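You operate a simulated robot arm through the tools that you are given. There is no shell and no other tool. Be economical: measure what you need, move in short steps, check, and stop when the job is done.

You are at the controls of a simulated robot arm. One attempt, no reset.

## Task
Take the white insert from the top of the sample bench and leave it on the blue card there.

The check looks at the end state, three seconds after you hand in, the way a careful person would. Anything else that was tipped, shoved, dropped, spilled or broken makes it a failure.

## Robot
A 7-joint arm with a two-finger parallel gripper, fixed in place. Base frame: the origin is at the foot of the arm, x ahead of it, y to its left, z up; the work surface is at about z = 0. Lengths are in m, angles in rad, forces in N, time in s.
With the tool pointing down near the work surface it reaches from about 0.24 to 0.62 m from the base axis. Its first joint turns from -1.152 to 1.152 rad. Payload 2.6 kg.
Tool frame: the origin (TCP) lies between the finger pads and is the grasp point; the fingertips stand 0.03 m ahead of it; z points along the fingers, y is the line along which they close. The gripper opens to 0.094 m. The fingers are 0.028 m wide and 0.01 m thick; the gripper's body (0.05 by 0.096 m) begins 0.055 m behind the TCP.
Orientation is that of the tool frame in the base frame, as a unit quaternion [w, x, y, z]. With the fingers straight down and closing along the base's y, the tool's x points along the base's -x, its y along +y and its z along -z.

## Interface
- The arm moves only by the tool apply_moves. Its argument "commands" is a list of rows, each a list of 2 entries, a list of its own where there are three numbers: the shift along the base's x, y, z in units of 50 mm (1.0 is 50 mm), then the turn, a rotation vector about the base's x, y, z in units of 6 degrees (1.0 is 6 degrees). In form: [[[tx, ty, tz], [ax, ay, az]], ...]. A call has 1 to 8 rows; each row shifts and turns the commanded pose from where the row before left it. "hand" is the opening, from 0 (shut) to 1 (fully open), set as the call begins (left out, the last holds). A call with a number of a shift or a turn outside -1 to 1 is refused whole. Rows are played at 5 a second. More than 0.05 m and 0.15 rad between two rows, or a gripper value outside its range, and nothing of the call is played. A pose out of reach is approached as far as the arm can. The call stops where the force on the tool passes 40 N (or 10 N more than at its start, if that is more) or the arm is blocked; 0.2 s more then pass. Each finger travels about 0.072 m/s and halts on what it meets, pressing with about 37 N; the grip force reading is that of the motor and also rises with nothing between the fingers. The clock runs only during rows and for 0.2 s after the last one: add rows that do not move to give the fingers time. It gives the time, the measured TCP pose, the force on the tool (base axes), the opening and the grip force at its end, in the units of the frame above (readings bear some noise).
- Cameras (640 x 400 px; columns grow to the right, rows downward): "scene" is fixed at [0.0375, 0.4248, 0.5844]; the picture's right is [-0.84, -0.54, 0.00], its down [-0.27, 0.43, -0.86] and it looks along [0.47, -0.73, -0.51] (base axes); focal length 328 px, centre (320, 200). "wrist" rides on the gripper at [-0.037, 0, -0.058] in the tool frame; the picture's right is [0.00, -1.00, 0.00], its down [0.97, 0.00, -0.24] and it looks along [0.24, 0.00, 0.97] (tool axes); focal length 218 px, centre (320, 200).
- capture(camera): a new picture of that camera. No time passes.
- point_at(camera, pixels): for up to 12 pixels [column, row] of the newest picture of that camera ("zoom" is the newest enlarged one), the place [x, y, z] in the base frame of the surface seen there, good to about 0.002 m, but the place of the scene camera against the robot may be out by one fixed shift of up to 0.018 m in any direction. No time passes.
- inspect(camera, box): a new picture of the part [left, top, right, bottom] of that camera's present view, enlarged. No time passes.
- hand_in(): hands the job in; it is judged then, once.

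Work in short steps. Measure before you move; look again where a grasp or a placing could have gone wrong, and mend it. You have 60 turns and 30 pictures in all, those below and enlarged ones among them. Open the gripper and draw the arm clear of the work before you hand the job in, unless the task says otherwise; then end with one line.

The tools are called after ">>>" by a JSON object that holds its "fn" and its "kwargs". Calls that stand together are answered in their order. apply_moves: Moves the arm, as the interface text tells. Its arguments: {"type":"object","properties":{"commands":{"type":"array"},"hand":{"type":"number"}},"required":["commands"]} The other tools are called the same way: capture (camera) takes a picture; point_at (camera, pixels) gives the place of the surface under pixels of a picture; inspect (camera, box) takes an enlarged picture of a part of a camera's view; hand_in () hands the job in.

At the start:

```text
t: 0.0
tcp_pos: [0.4163, 0.0059, 0.3186]
orientation: [0.0, -0.001, 1.0, -0.001]
wrist_force: [-0.1, 0.2, 0.8]
finger_gap: 0.0942
grasp_force: 0.0
```

scene: 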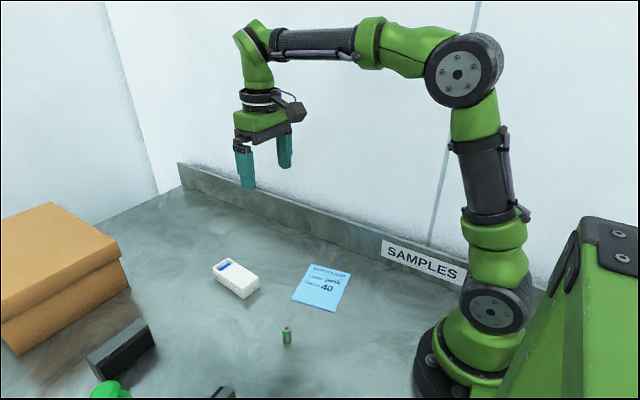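
wrist: 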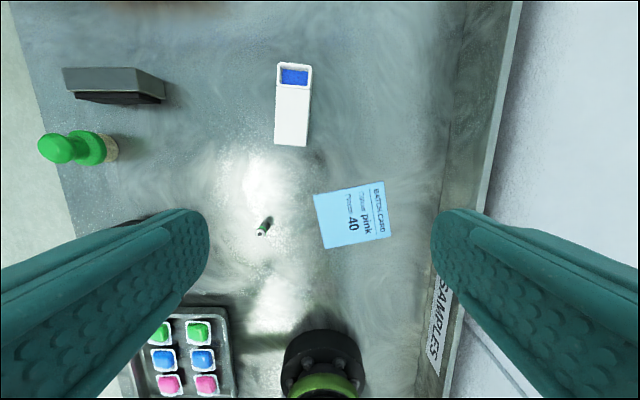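

The white block lies at wrist (293,103) and the blue card at (352,215). I'll enlarge both and measure.

>>> {"fn": "inspect", "kwargs": {"camera": "wrist", "box": [220, 40, 420, 260]}}

>>> {"fn": "inspect", "kwargs": {"camera": "scene", "box": [190, 240, 370, 350]}}

>>> {"fn": "point_at", "kwargs": {"camera": "wrist", "pixels": [[279, 66], [310, 67], [277, 143], [305, 144], [292, 115], [294, 76], [293, 160], [316, 195], [382, 183], [390, 237], [326, 247], [264, 228]]}}

```text
1.82 times, centred on (320, 150) of wrist
```

zoom: 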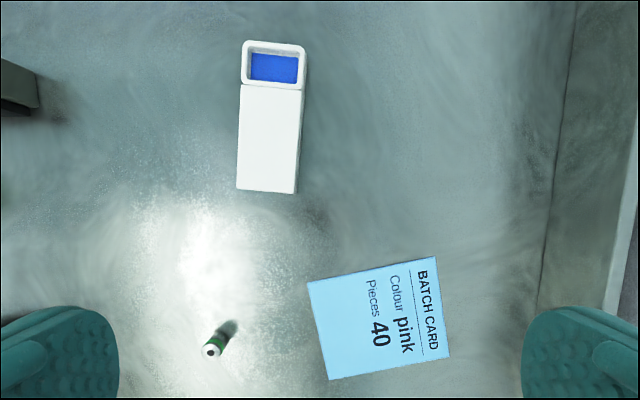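

```text
3.56 times, centred on (280, 295) of scene
```

zoom: 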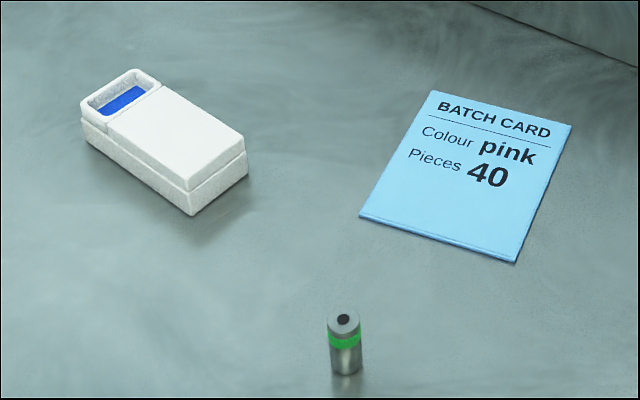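

```text
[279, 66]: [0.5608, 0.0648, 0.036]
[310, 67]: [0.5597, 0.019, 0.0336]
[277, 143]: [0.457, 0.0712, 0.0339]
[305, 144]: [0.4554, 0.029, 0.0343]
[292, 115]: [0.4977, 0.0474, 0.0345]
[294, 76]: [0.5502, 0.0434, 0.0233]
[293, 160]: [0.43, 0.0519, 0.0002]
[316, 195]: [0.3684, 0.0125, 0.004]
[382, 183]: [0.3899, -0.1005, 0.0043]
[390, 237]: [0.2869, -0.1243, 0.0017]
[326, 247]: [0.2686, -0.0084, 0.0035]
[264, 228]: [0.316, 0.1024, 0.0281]
```

The white block is about 0.105 x 0.045 x 0.034 m with a seam along its side, and something blue shows in its open end. I'll move above it, at a height, and look closer before choosing what to grip.

>>> {"fn": "apply_moves", "kwargs": {"commands": [[[0.9, 0.4, -0.5], [0, 0, 0]], [[0.9, 0.4, -0.7], [0, 0, 0]], [[0, 0, -0.8], [0, 0, 0]], [[0, 0, 0], [0, 0, 0]]], "hand": 1}}

>>> {"fn": "capture", "kwargs": {"camera": "wrist"}}

>>> {"fn": "inspect", "kwargs": {"camera": "scene", "box": [200, 250, 272, 305]}}

```text
refused: row 1 steps farther than a row can; nothing moved
```

```text
25 pictures are left
```

wrist: 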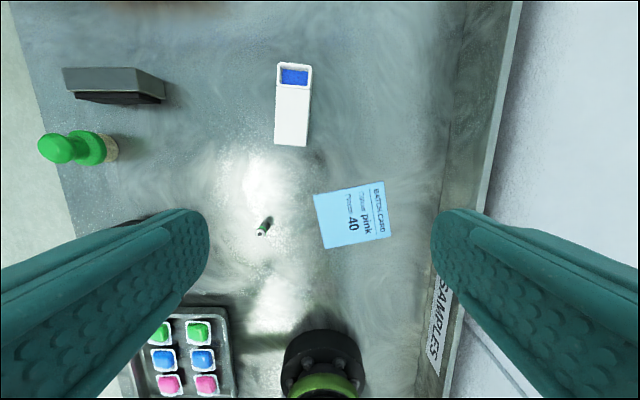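

```text
7.27 times, centred on (236, 278) of scene
```

zoom: 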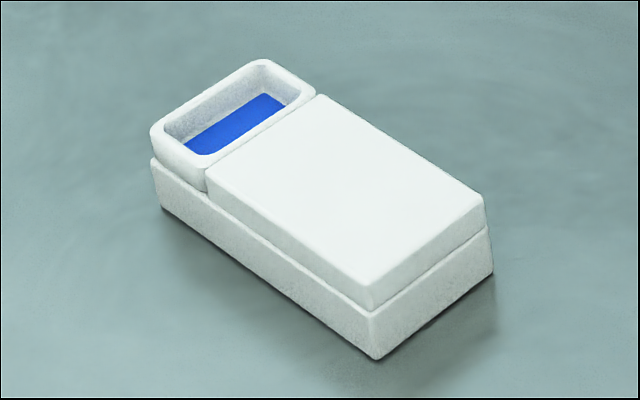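

The step limit applies to the combined shift, so that call was refused. The block looks like a base with a cup at the far end and a solid near end. I'll approach in smaller rows.

>>> {"fn": "apply_moves", "kwargs": {"commands": [[[0.8, 0.4, 0], [0, 0, 0]], [[0.8, 0.4, 0], [0, 0, 0]], [[0, 0, -0.9], [0, 0, 0]], [[0, 0, -0.9], [0, 0, 0]], [[0, 0, -0.9], [0, 0, -0.75]], [[0, 0, 0], [0, 0, 0]]], "hand": 1}}

>>> {"fn": "capture", "kwargs": {"camera": "wrist"}}

```text
t: 1.4
tcp_pos: [0.4966, 0.0452, 0.1844]
orientation: [0.0, 0.04, 0.999, 0.0]
wrist_force: [0.7, 0.4, 0.4]
finger_gap: 0.0941
grasp_force: 0.0
```

```text
23 pictures are left
```

wrist: 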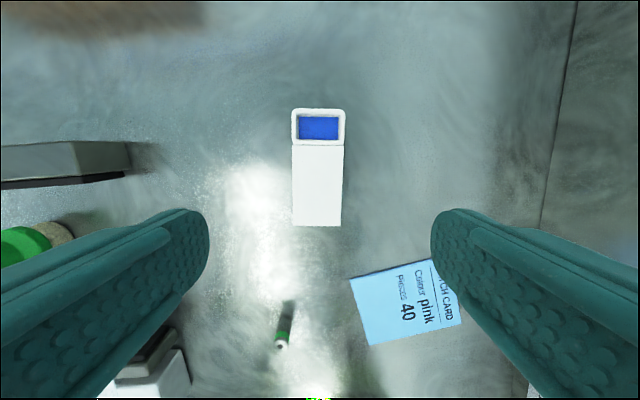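

The tool is now aligned with the block, which is centred near column 318. I'll zoom in to measure heights and check how it is built.

>>> {"fn": "inspect", "kwargs": {"camera": "wrist", "box": [260, 90, 380, 240]}}

>>> {"fn": "point_at", "kwargs": {"camera": "wrist", "pixels": [[295, 112], [341, 112], [296, 148], [340, 150], [294, 222], [338, 222], [318, 185], [319, 128], [319, 143], [318, 148]]}}

```text
2.67 times, centred on (320, 165) of wrist
```

zoom: 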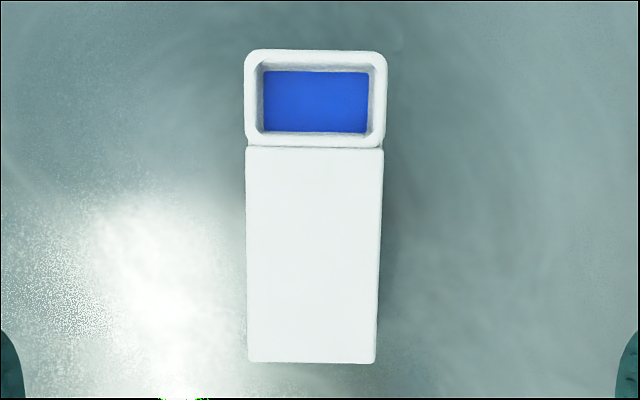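

```text
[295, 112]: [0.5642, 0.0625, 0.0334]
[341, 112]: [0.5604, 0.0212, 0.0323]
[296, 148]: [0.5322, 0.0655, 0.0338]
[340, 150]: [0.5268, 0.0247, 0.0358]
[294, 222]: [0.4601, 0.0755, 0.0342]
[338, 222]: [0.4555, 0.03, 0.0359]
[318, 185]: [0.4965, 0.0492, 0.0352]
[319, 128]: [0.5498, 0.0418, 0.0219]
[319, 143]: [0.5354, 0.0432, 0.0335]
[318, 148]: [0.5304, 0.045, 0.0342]
```

The block's axis is about -6° in yaw and its top is at z = 0.035. I'll correct the aim slightly and descend to TCP z ≈ 0.036 so the tips also hold the base part.

>>> {"fn": "apply_moves", "kwargs": {"commands": [[[0.12, 0.06, -0.8], [0, 0, -0.25]], [[0, 0, -0.9], [0, 0, 0]], [[0, 0, -0.7], [0, 0, 0]], [[0, 0, -0.56], [0, 0, 0]], [[0, 0, 0], [0, 0, 0]]], "hand": 1}}

>>> {"fn": "capture", "kwargs": {"camera": "wrist"}}

```text
t: 2.6
tcp_pos: [0.5006, 0.0485, 0.0351]
orientation: [0.001, 0.053, 0.999, 0.001]
wrist_force: [0.6, 0.6, 1.0]
finger_gap: 0.0938
grasp_force: 0.1
```

```text
21 pictures are left
```

wrist: 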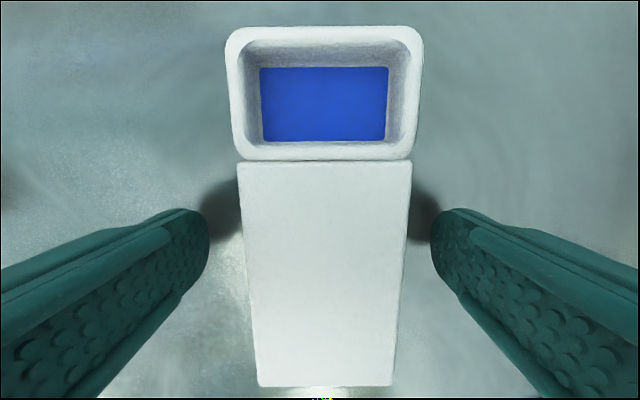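

The fingers straddle the block symmetrically. I'll close the gripper and wait for it to settle.

>>> {"fn": "apply_moves", "kwargs": {"commands": [[[0, 0, 0], [0, 0, 0]], [[0, 0, 0], [0, 0, 0]], [[0, 0, 0], [0, 0, 0]], [[0, 0, 0], [0, 0, 0]], [[0, 0, 0], [0, 0, 0]]], "hand": 0}}

```text
t: 3.8
tcp_pos: [0.5015, 0.0486, 0.0369]
orientation: [0.0, 0.054, 0.999, 0.0]
wrist_force: [0.3, 0.1, 0.8]
finger_gap: 0.0538
grasp_force: 37.4
```

The fingers are holding at a gap of 0.054 with 37 N. I'll lift a few centimetres and check.

>>> {"fn": "apply_moves", "kwargs": {"commands": [[[0, 0, 0.3], [0, 0, 0]], [[0, 0, 0.4], [0, 0, 0]], [[0, 0, 0.5], [0, 0, 0]], [[0, 0, 0], [0, 0, 0]]]}}

>>> {"fn": "capture", "kwargs": {"camera": "wrist"}}

>>> {"fn": "inspect", "kwargs": {"camera": "scene", "box": [180, 200, 300, 310]}}

```text
t: 4.8
tcp_pos: [0.5013, 0.0466, 0.096]
orientation: [0.0, 0.052, 0.999, -0.001]
wrist_force: [-0.3, -0.5, -2.3]
finger_gap: 0.0539
grasp_force: 36.6
```

```text
20 pictures are left
```

wrist: 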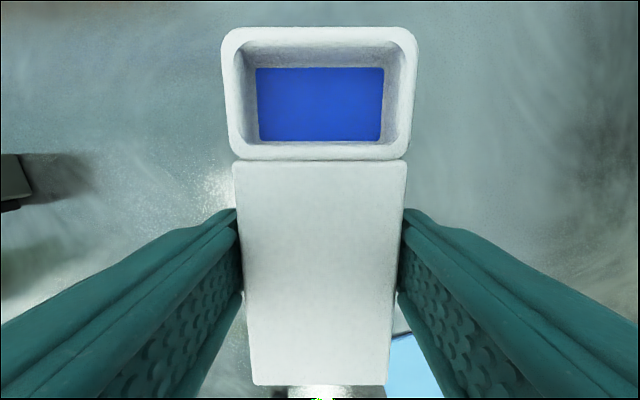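

```text
3.64 times, centred on (240, 255) of scene
```

zoom: 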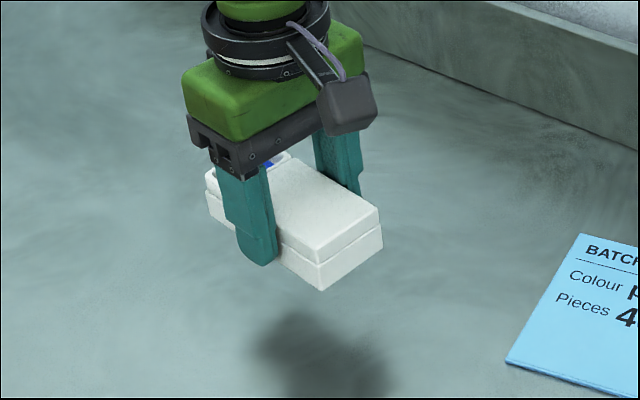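

The whole block came up level and nothing is loose. The card's centre is about (0.328, -0.055) with its longer side at about -80°, so I'll carry the block there level, turning it by -74° to match.

>>> {"fn": "apply_moves", "kwargs": {"commands": [[[-0.268, -0.143, 0], [0, 0, -0.95]], [[-0.268, -0.143, 0], [0, 0, -0.95]], [[-0.268, -0.143, 0], [0, 0, -0.95]], [[-0.268, -0.143, 0], [0, 0, -0.95]], [[-0.268, -0.143, 0], [0, 0, -0.95]], [[-0.268, -0.143, 0], [0, 0, -0.95]], [[-0.268, -0.143, 0], [0, 0, -0.95]]]}}

>>> {"fn": "capture", "kwargs": {"camera": "scene"}}

```text
t: 6.4
tcp_pos: [0.4078, -0.0007, 0.0966]
orientation: [0.0, 0.392, 0.92, 0.0]
wrist_force: [-0.1, 0.0, -2.5]
finger_gap: 0.054
grasp_force: 37.5
```

```text
18 pictures are left
```

scene: 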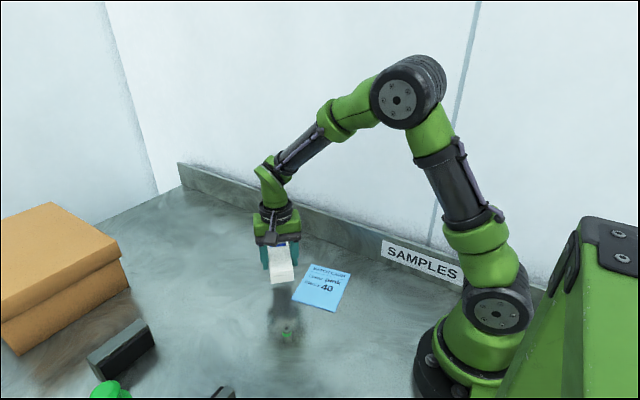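

The block is still level and the path is clear. I'll play the remaining six rows.

>>> {"fn": "apply_moves", "kwargs": {"commands": [[[-0.268, -0.143, 0], [0, 0, -0.95]], [[-0.268, -0.143, 0], [0, 0, -0.95]], [[-0.268, -0.143, 0], [0, 0, -0.95]], [[-0.268, -0.143, 0], [0, 0, -0.95]], [[-0.268, -0.143, 0], [0, 0, -0.95]], [[-0.268, -0.143, 0], [0, 0, -0.95]], [[0, 0, 0], [0, 0, 0]]]}}

>>> {"fn": "capture", "kwargs": {"camera": "wrist"}}

>>> {"fn": "inspect", "kwargs": {"camera": "scene", "box": [240, 210, 400, 350]}}

```text
t: 8.0
tcp_pos: [0.3281, -0.0452, 0.0957]
orientation: [0.0, 0.645, 0.765, 0.0]
wrist_force: [0.6, -0.8, -1.6]
finger_gap: 0.054
grasp_force: 36.4
```

```text
17 pictures are left
```

wrist: 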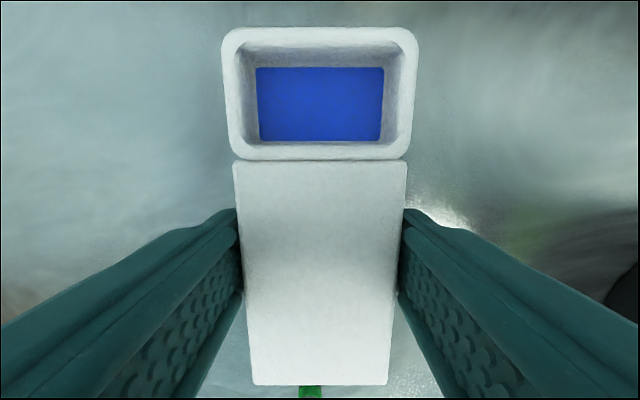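

```text
2.86 times, centred on (320, 280) of scene
```

zoom: 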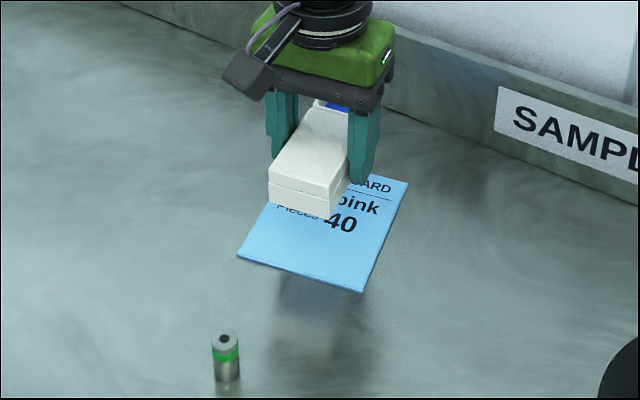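

The block is over the card at the right yaw. I'll lower to just above the card and check alignment.

>>> {"fn": "apply_moves", "kwargs": {"commands": [[[0, 0, -0.4], [0, 0, 0]], [[0, 0, -0.4], [0, 0, 0]], [[0, 0, -0.2], [0, 0, 0]], [[0, 0, 0], [0, 0, 0]]]}}

>>> {"fn": "inspect", "kwargs": {"camera": "scene", "box": [260, 230, 380, 330]}}

```text
t: 9.0
tcp_pos: [0.3274, -0.0446, 0.0473]
orientation: [0.0, 0.644, 0.765, 0.0]
wrist_force: [0.4, -0.8, -2.3]
finger_gap: 0.0541
grasp_force: 37.0
```

```text
4.00 times, centred on (320, 280) of scene
```

zoom: 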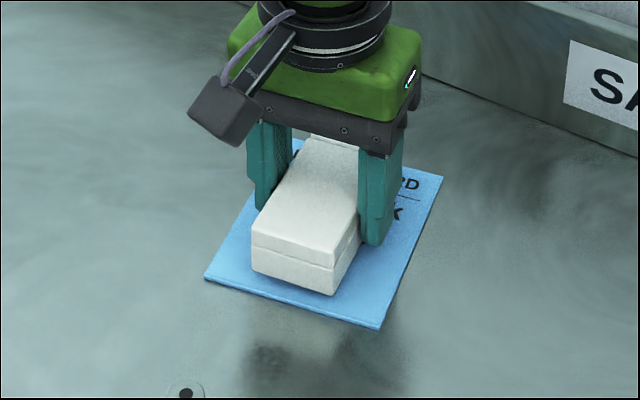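

The block hovers over the card. I'll measure card and block corners in this one picture to compare them directly.

>>> {"fn": "point_at", "kwargs": {"camera": "zoom", "pixels": [[208, 277], [379, 325], [440, 178], [255, 245], [333, 265], [356, 222], [255, 270], [331, 292], [305, 160]]}}

```text
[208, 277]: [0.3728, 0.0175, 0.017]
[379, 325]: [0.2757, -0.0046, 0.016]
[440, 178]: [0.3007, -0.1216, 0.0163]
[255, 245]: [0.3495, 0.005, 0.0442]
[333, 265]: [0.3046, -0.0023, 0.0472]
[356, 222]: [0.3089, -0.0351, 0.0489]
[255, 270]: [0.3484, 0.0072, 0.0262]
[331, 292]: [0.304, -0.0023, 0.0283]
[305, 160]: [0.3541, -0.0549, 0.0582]
```

Relative to the card, the block's near end has about a 4 mm margin and the far end about 10 mm, and it is well centred across. I'll shift it -3 mm in y and lower gently to contact.

>>> {"fn": "apply_moves", "kwargs": {"commands": [[[-0.02, -0.06, -0.06], [0, 0, 0]], [[0, 0, -0.04], [0, 0, 0]], [[0, 0, -0.03], [0, 0, 0]], [[0, 0, -0.02], [0, 0, 0]], [[0, 0, 0], [0, 0, 0]]]}}

```text
t: 10.2
tcp_pos: [0.3269, -0.0475, 0.0384]
orientation: [0.0, 0.644, 0.765, 0.001]
wrist_force: [0.8, 0.0, 1.3]
finger_gap: 0.0543
grasp_force: 36.9
```

The vertical force changed from -2.3 to +1.3 N, which suggests contact. I'll take one more tiny step to confirm.

>>> {"fn": "apply_moves", "kwargs": {"commands": [[[0, 0, -0.015], [0, 0, 0]], [[0, 0, 0], [0, 0, 0]]]}}

>>> {"fn": "inspect", "kwargs": {"camera": "scene", "box": [260, 230, 380, 330]}}

```text
t: 10.8
tcp_pos: [0.3274, -0.0482, 0.0384]
orientation: [0.001, 0.644, 0.765, 0.001]
wrist_force: [-0.6, 1.7, 4.8]
finger_gap: 0.054
grasp_force: 36.8
```

```text
4.00 times, centred on (320, 280) of scene
```

zoom: 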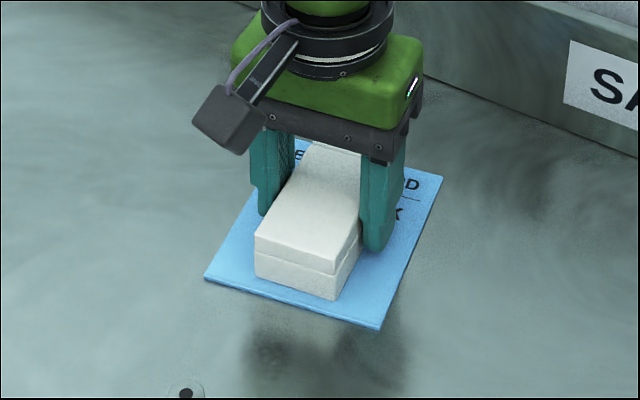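

At 4.8 N the block is resting inside the card's outline. I'll open the gripper and let it settle.

>>> {"fn": "apply_moves", "kwargs": {"commands": [[[0, 0, 0], [0, 0, 0]], [[0, 0, 0], [0, 0, 0]], [[0, 0, 0], [0, 0, 0]], [[0, 0, 0], [0, 0, 0]]], "hand": 1}}

```text
t: 11.8
tcp_pos: [0.3266, -0.0469, 0.0368]
orientation: [0.001, 0.643, 0.766, 0.0]
wrist_force: [0.2, 0.2, 0.5]
finger_gap: 0.0944
grasp_force: 0.0
```

The gripper is fully open with no load. I'll rise straight up well clear and check.

>>> {"fn": "apply_moves", "kwargs": {"commands": [[[0, 0, 0.3], [0, 0, 0]], [[0, 0, 0.6], [0, 0, 0]], [[0, 0, 0.9], [0, 0, 0]], [[0, 0, 0.9], [0, 0, 0]], [[0, 0, 0.9], [0, 0, 0]], [[0.9, 0, 0], [0, 0, 0]], [[0.9, 0, 0], [0, 0, 0]], [[0, 0, 0], [0, 0, 0]]]}}

>>> {"fn": "capture", "kwargs": {"camera": "scene"}}

>>> {"fn": "inspect", "kwargs": {"camera": "scene", "box": [250, 230, 390, 350]}}

>>> {"fn": "capture", "kwargs": {"camera": "wrist"}}

```text
t: 13.6
tcp_pos: [0.4197, -0.0462, 0.2166]
orientation: [0.0, 0.644, 0.765, 0.0]
wrist_force: [-1.1, 0.4, 0.0]
finger_gap: 0.0939
grasp_force: 0.0
```

```text
13 pictures are left
```

scene: 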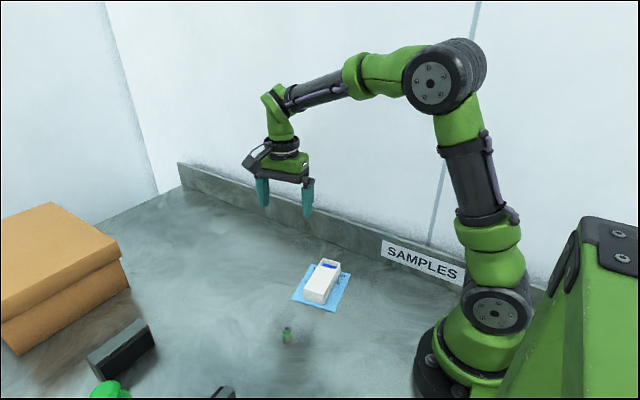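

```text
3.33 times, centred on (320, 290) of scene
```

zoom: 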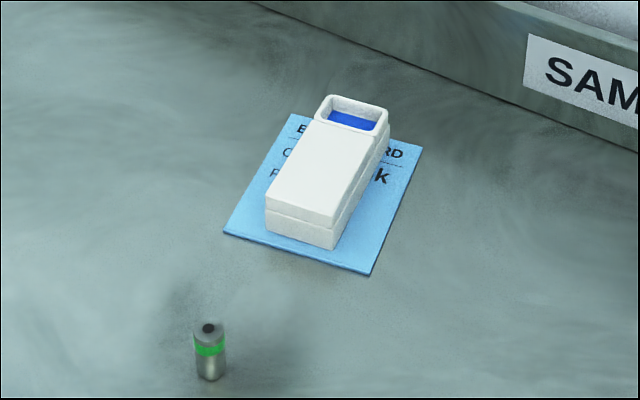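

```text
11 pictures are left
```

wrist: 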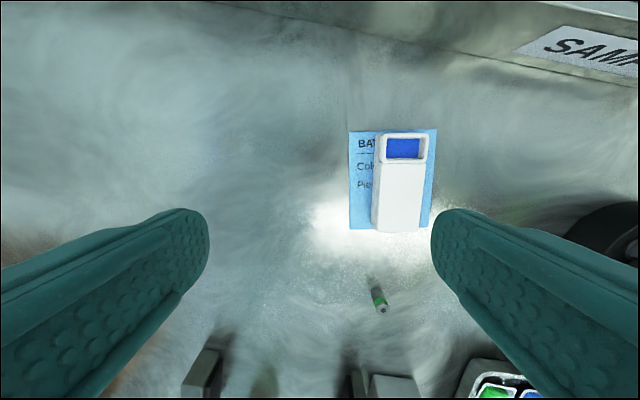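

The block lies flat within the card and the vial is still upright. Some bench objects at the bottom of the wrist view, (205,370) and (395,388), were hidden earlier, so I'll move up and over to make sure there isn't another candidate "white insert".

>>> {"fn": "apply_moves", "kwargs": {"commands": [[[0, 0.3, 0.9], [0, 0, 0]], [[0, 0.9, 0.3], [0, 0, 0]], [[0, 0.9, 0], [0, 0, 0]], [[0, 0.9, 0], [0, 0, 0]], [[0, 0, 0], [0, 0, 0]]]}}

>>> {"fn": "capture", "kwargs": {"camera": "wrist"}}

```text
t: 14.8
tcp_pos: [0.4185, 0.1028, 0.2766]
orientation: [-0.001, 0.644, 0.765, 0.0]
wrist_force: [-0.2, -0.1, -0.2]
finger_gap: 0.094
grasp_force: 0.0
```

```text
10 pictures are left
```

wrist: 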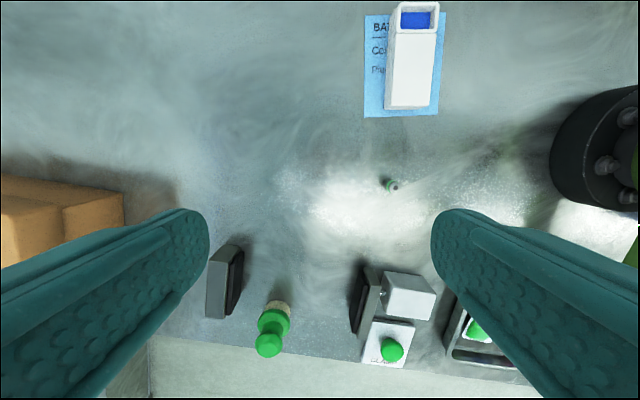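

There's a small device near (395,320) with a label and a green knob. I'll zoom in on it.

>>> {"fn": "inspect", "kwargs": {"camera": "wrist", "box": [330, 250, 530, 390]}}

>>> {"fn": "inspect", "kwargs": {"camera": "wrist", "box": [340, 0, 470, 130]}}

```text
2.86 times, centred on (430, 320) of wrist
```

zoom: 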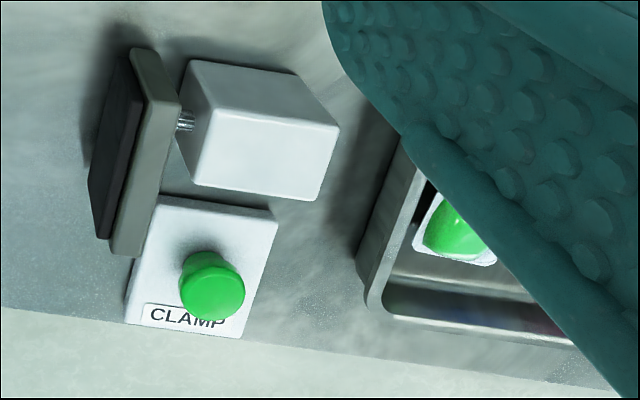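

```text
3.08 times, centred on (405, 65) of wrist
```

zoom: 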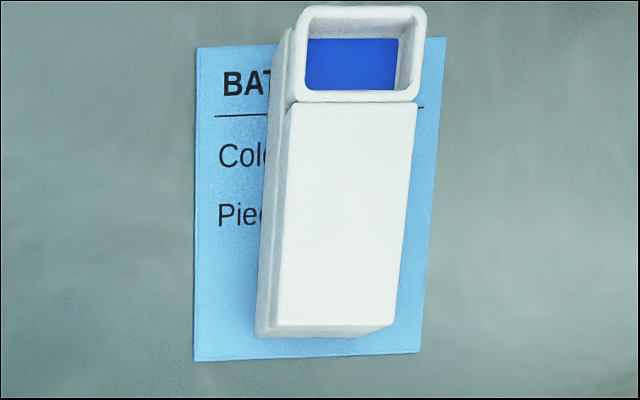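

That device is a bench clamp with a push button, so the block is the only white insert. It rests on the card, the gripper is open and the arm is clear, so I'm handing in.

>>> {"fn": "hand_in", "kwargs": {}}

```text
The job is handed in.
```

The white insert lies flat on the blue card, the gripper is open and clear, and I saw nothing else disturbed on the bench.
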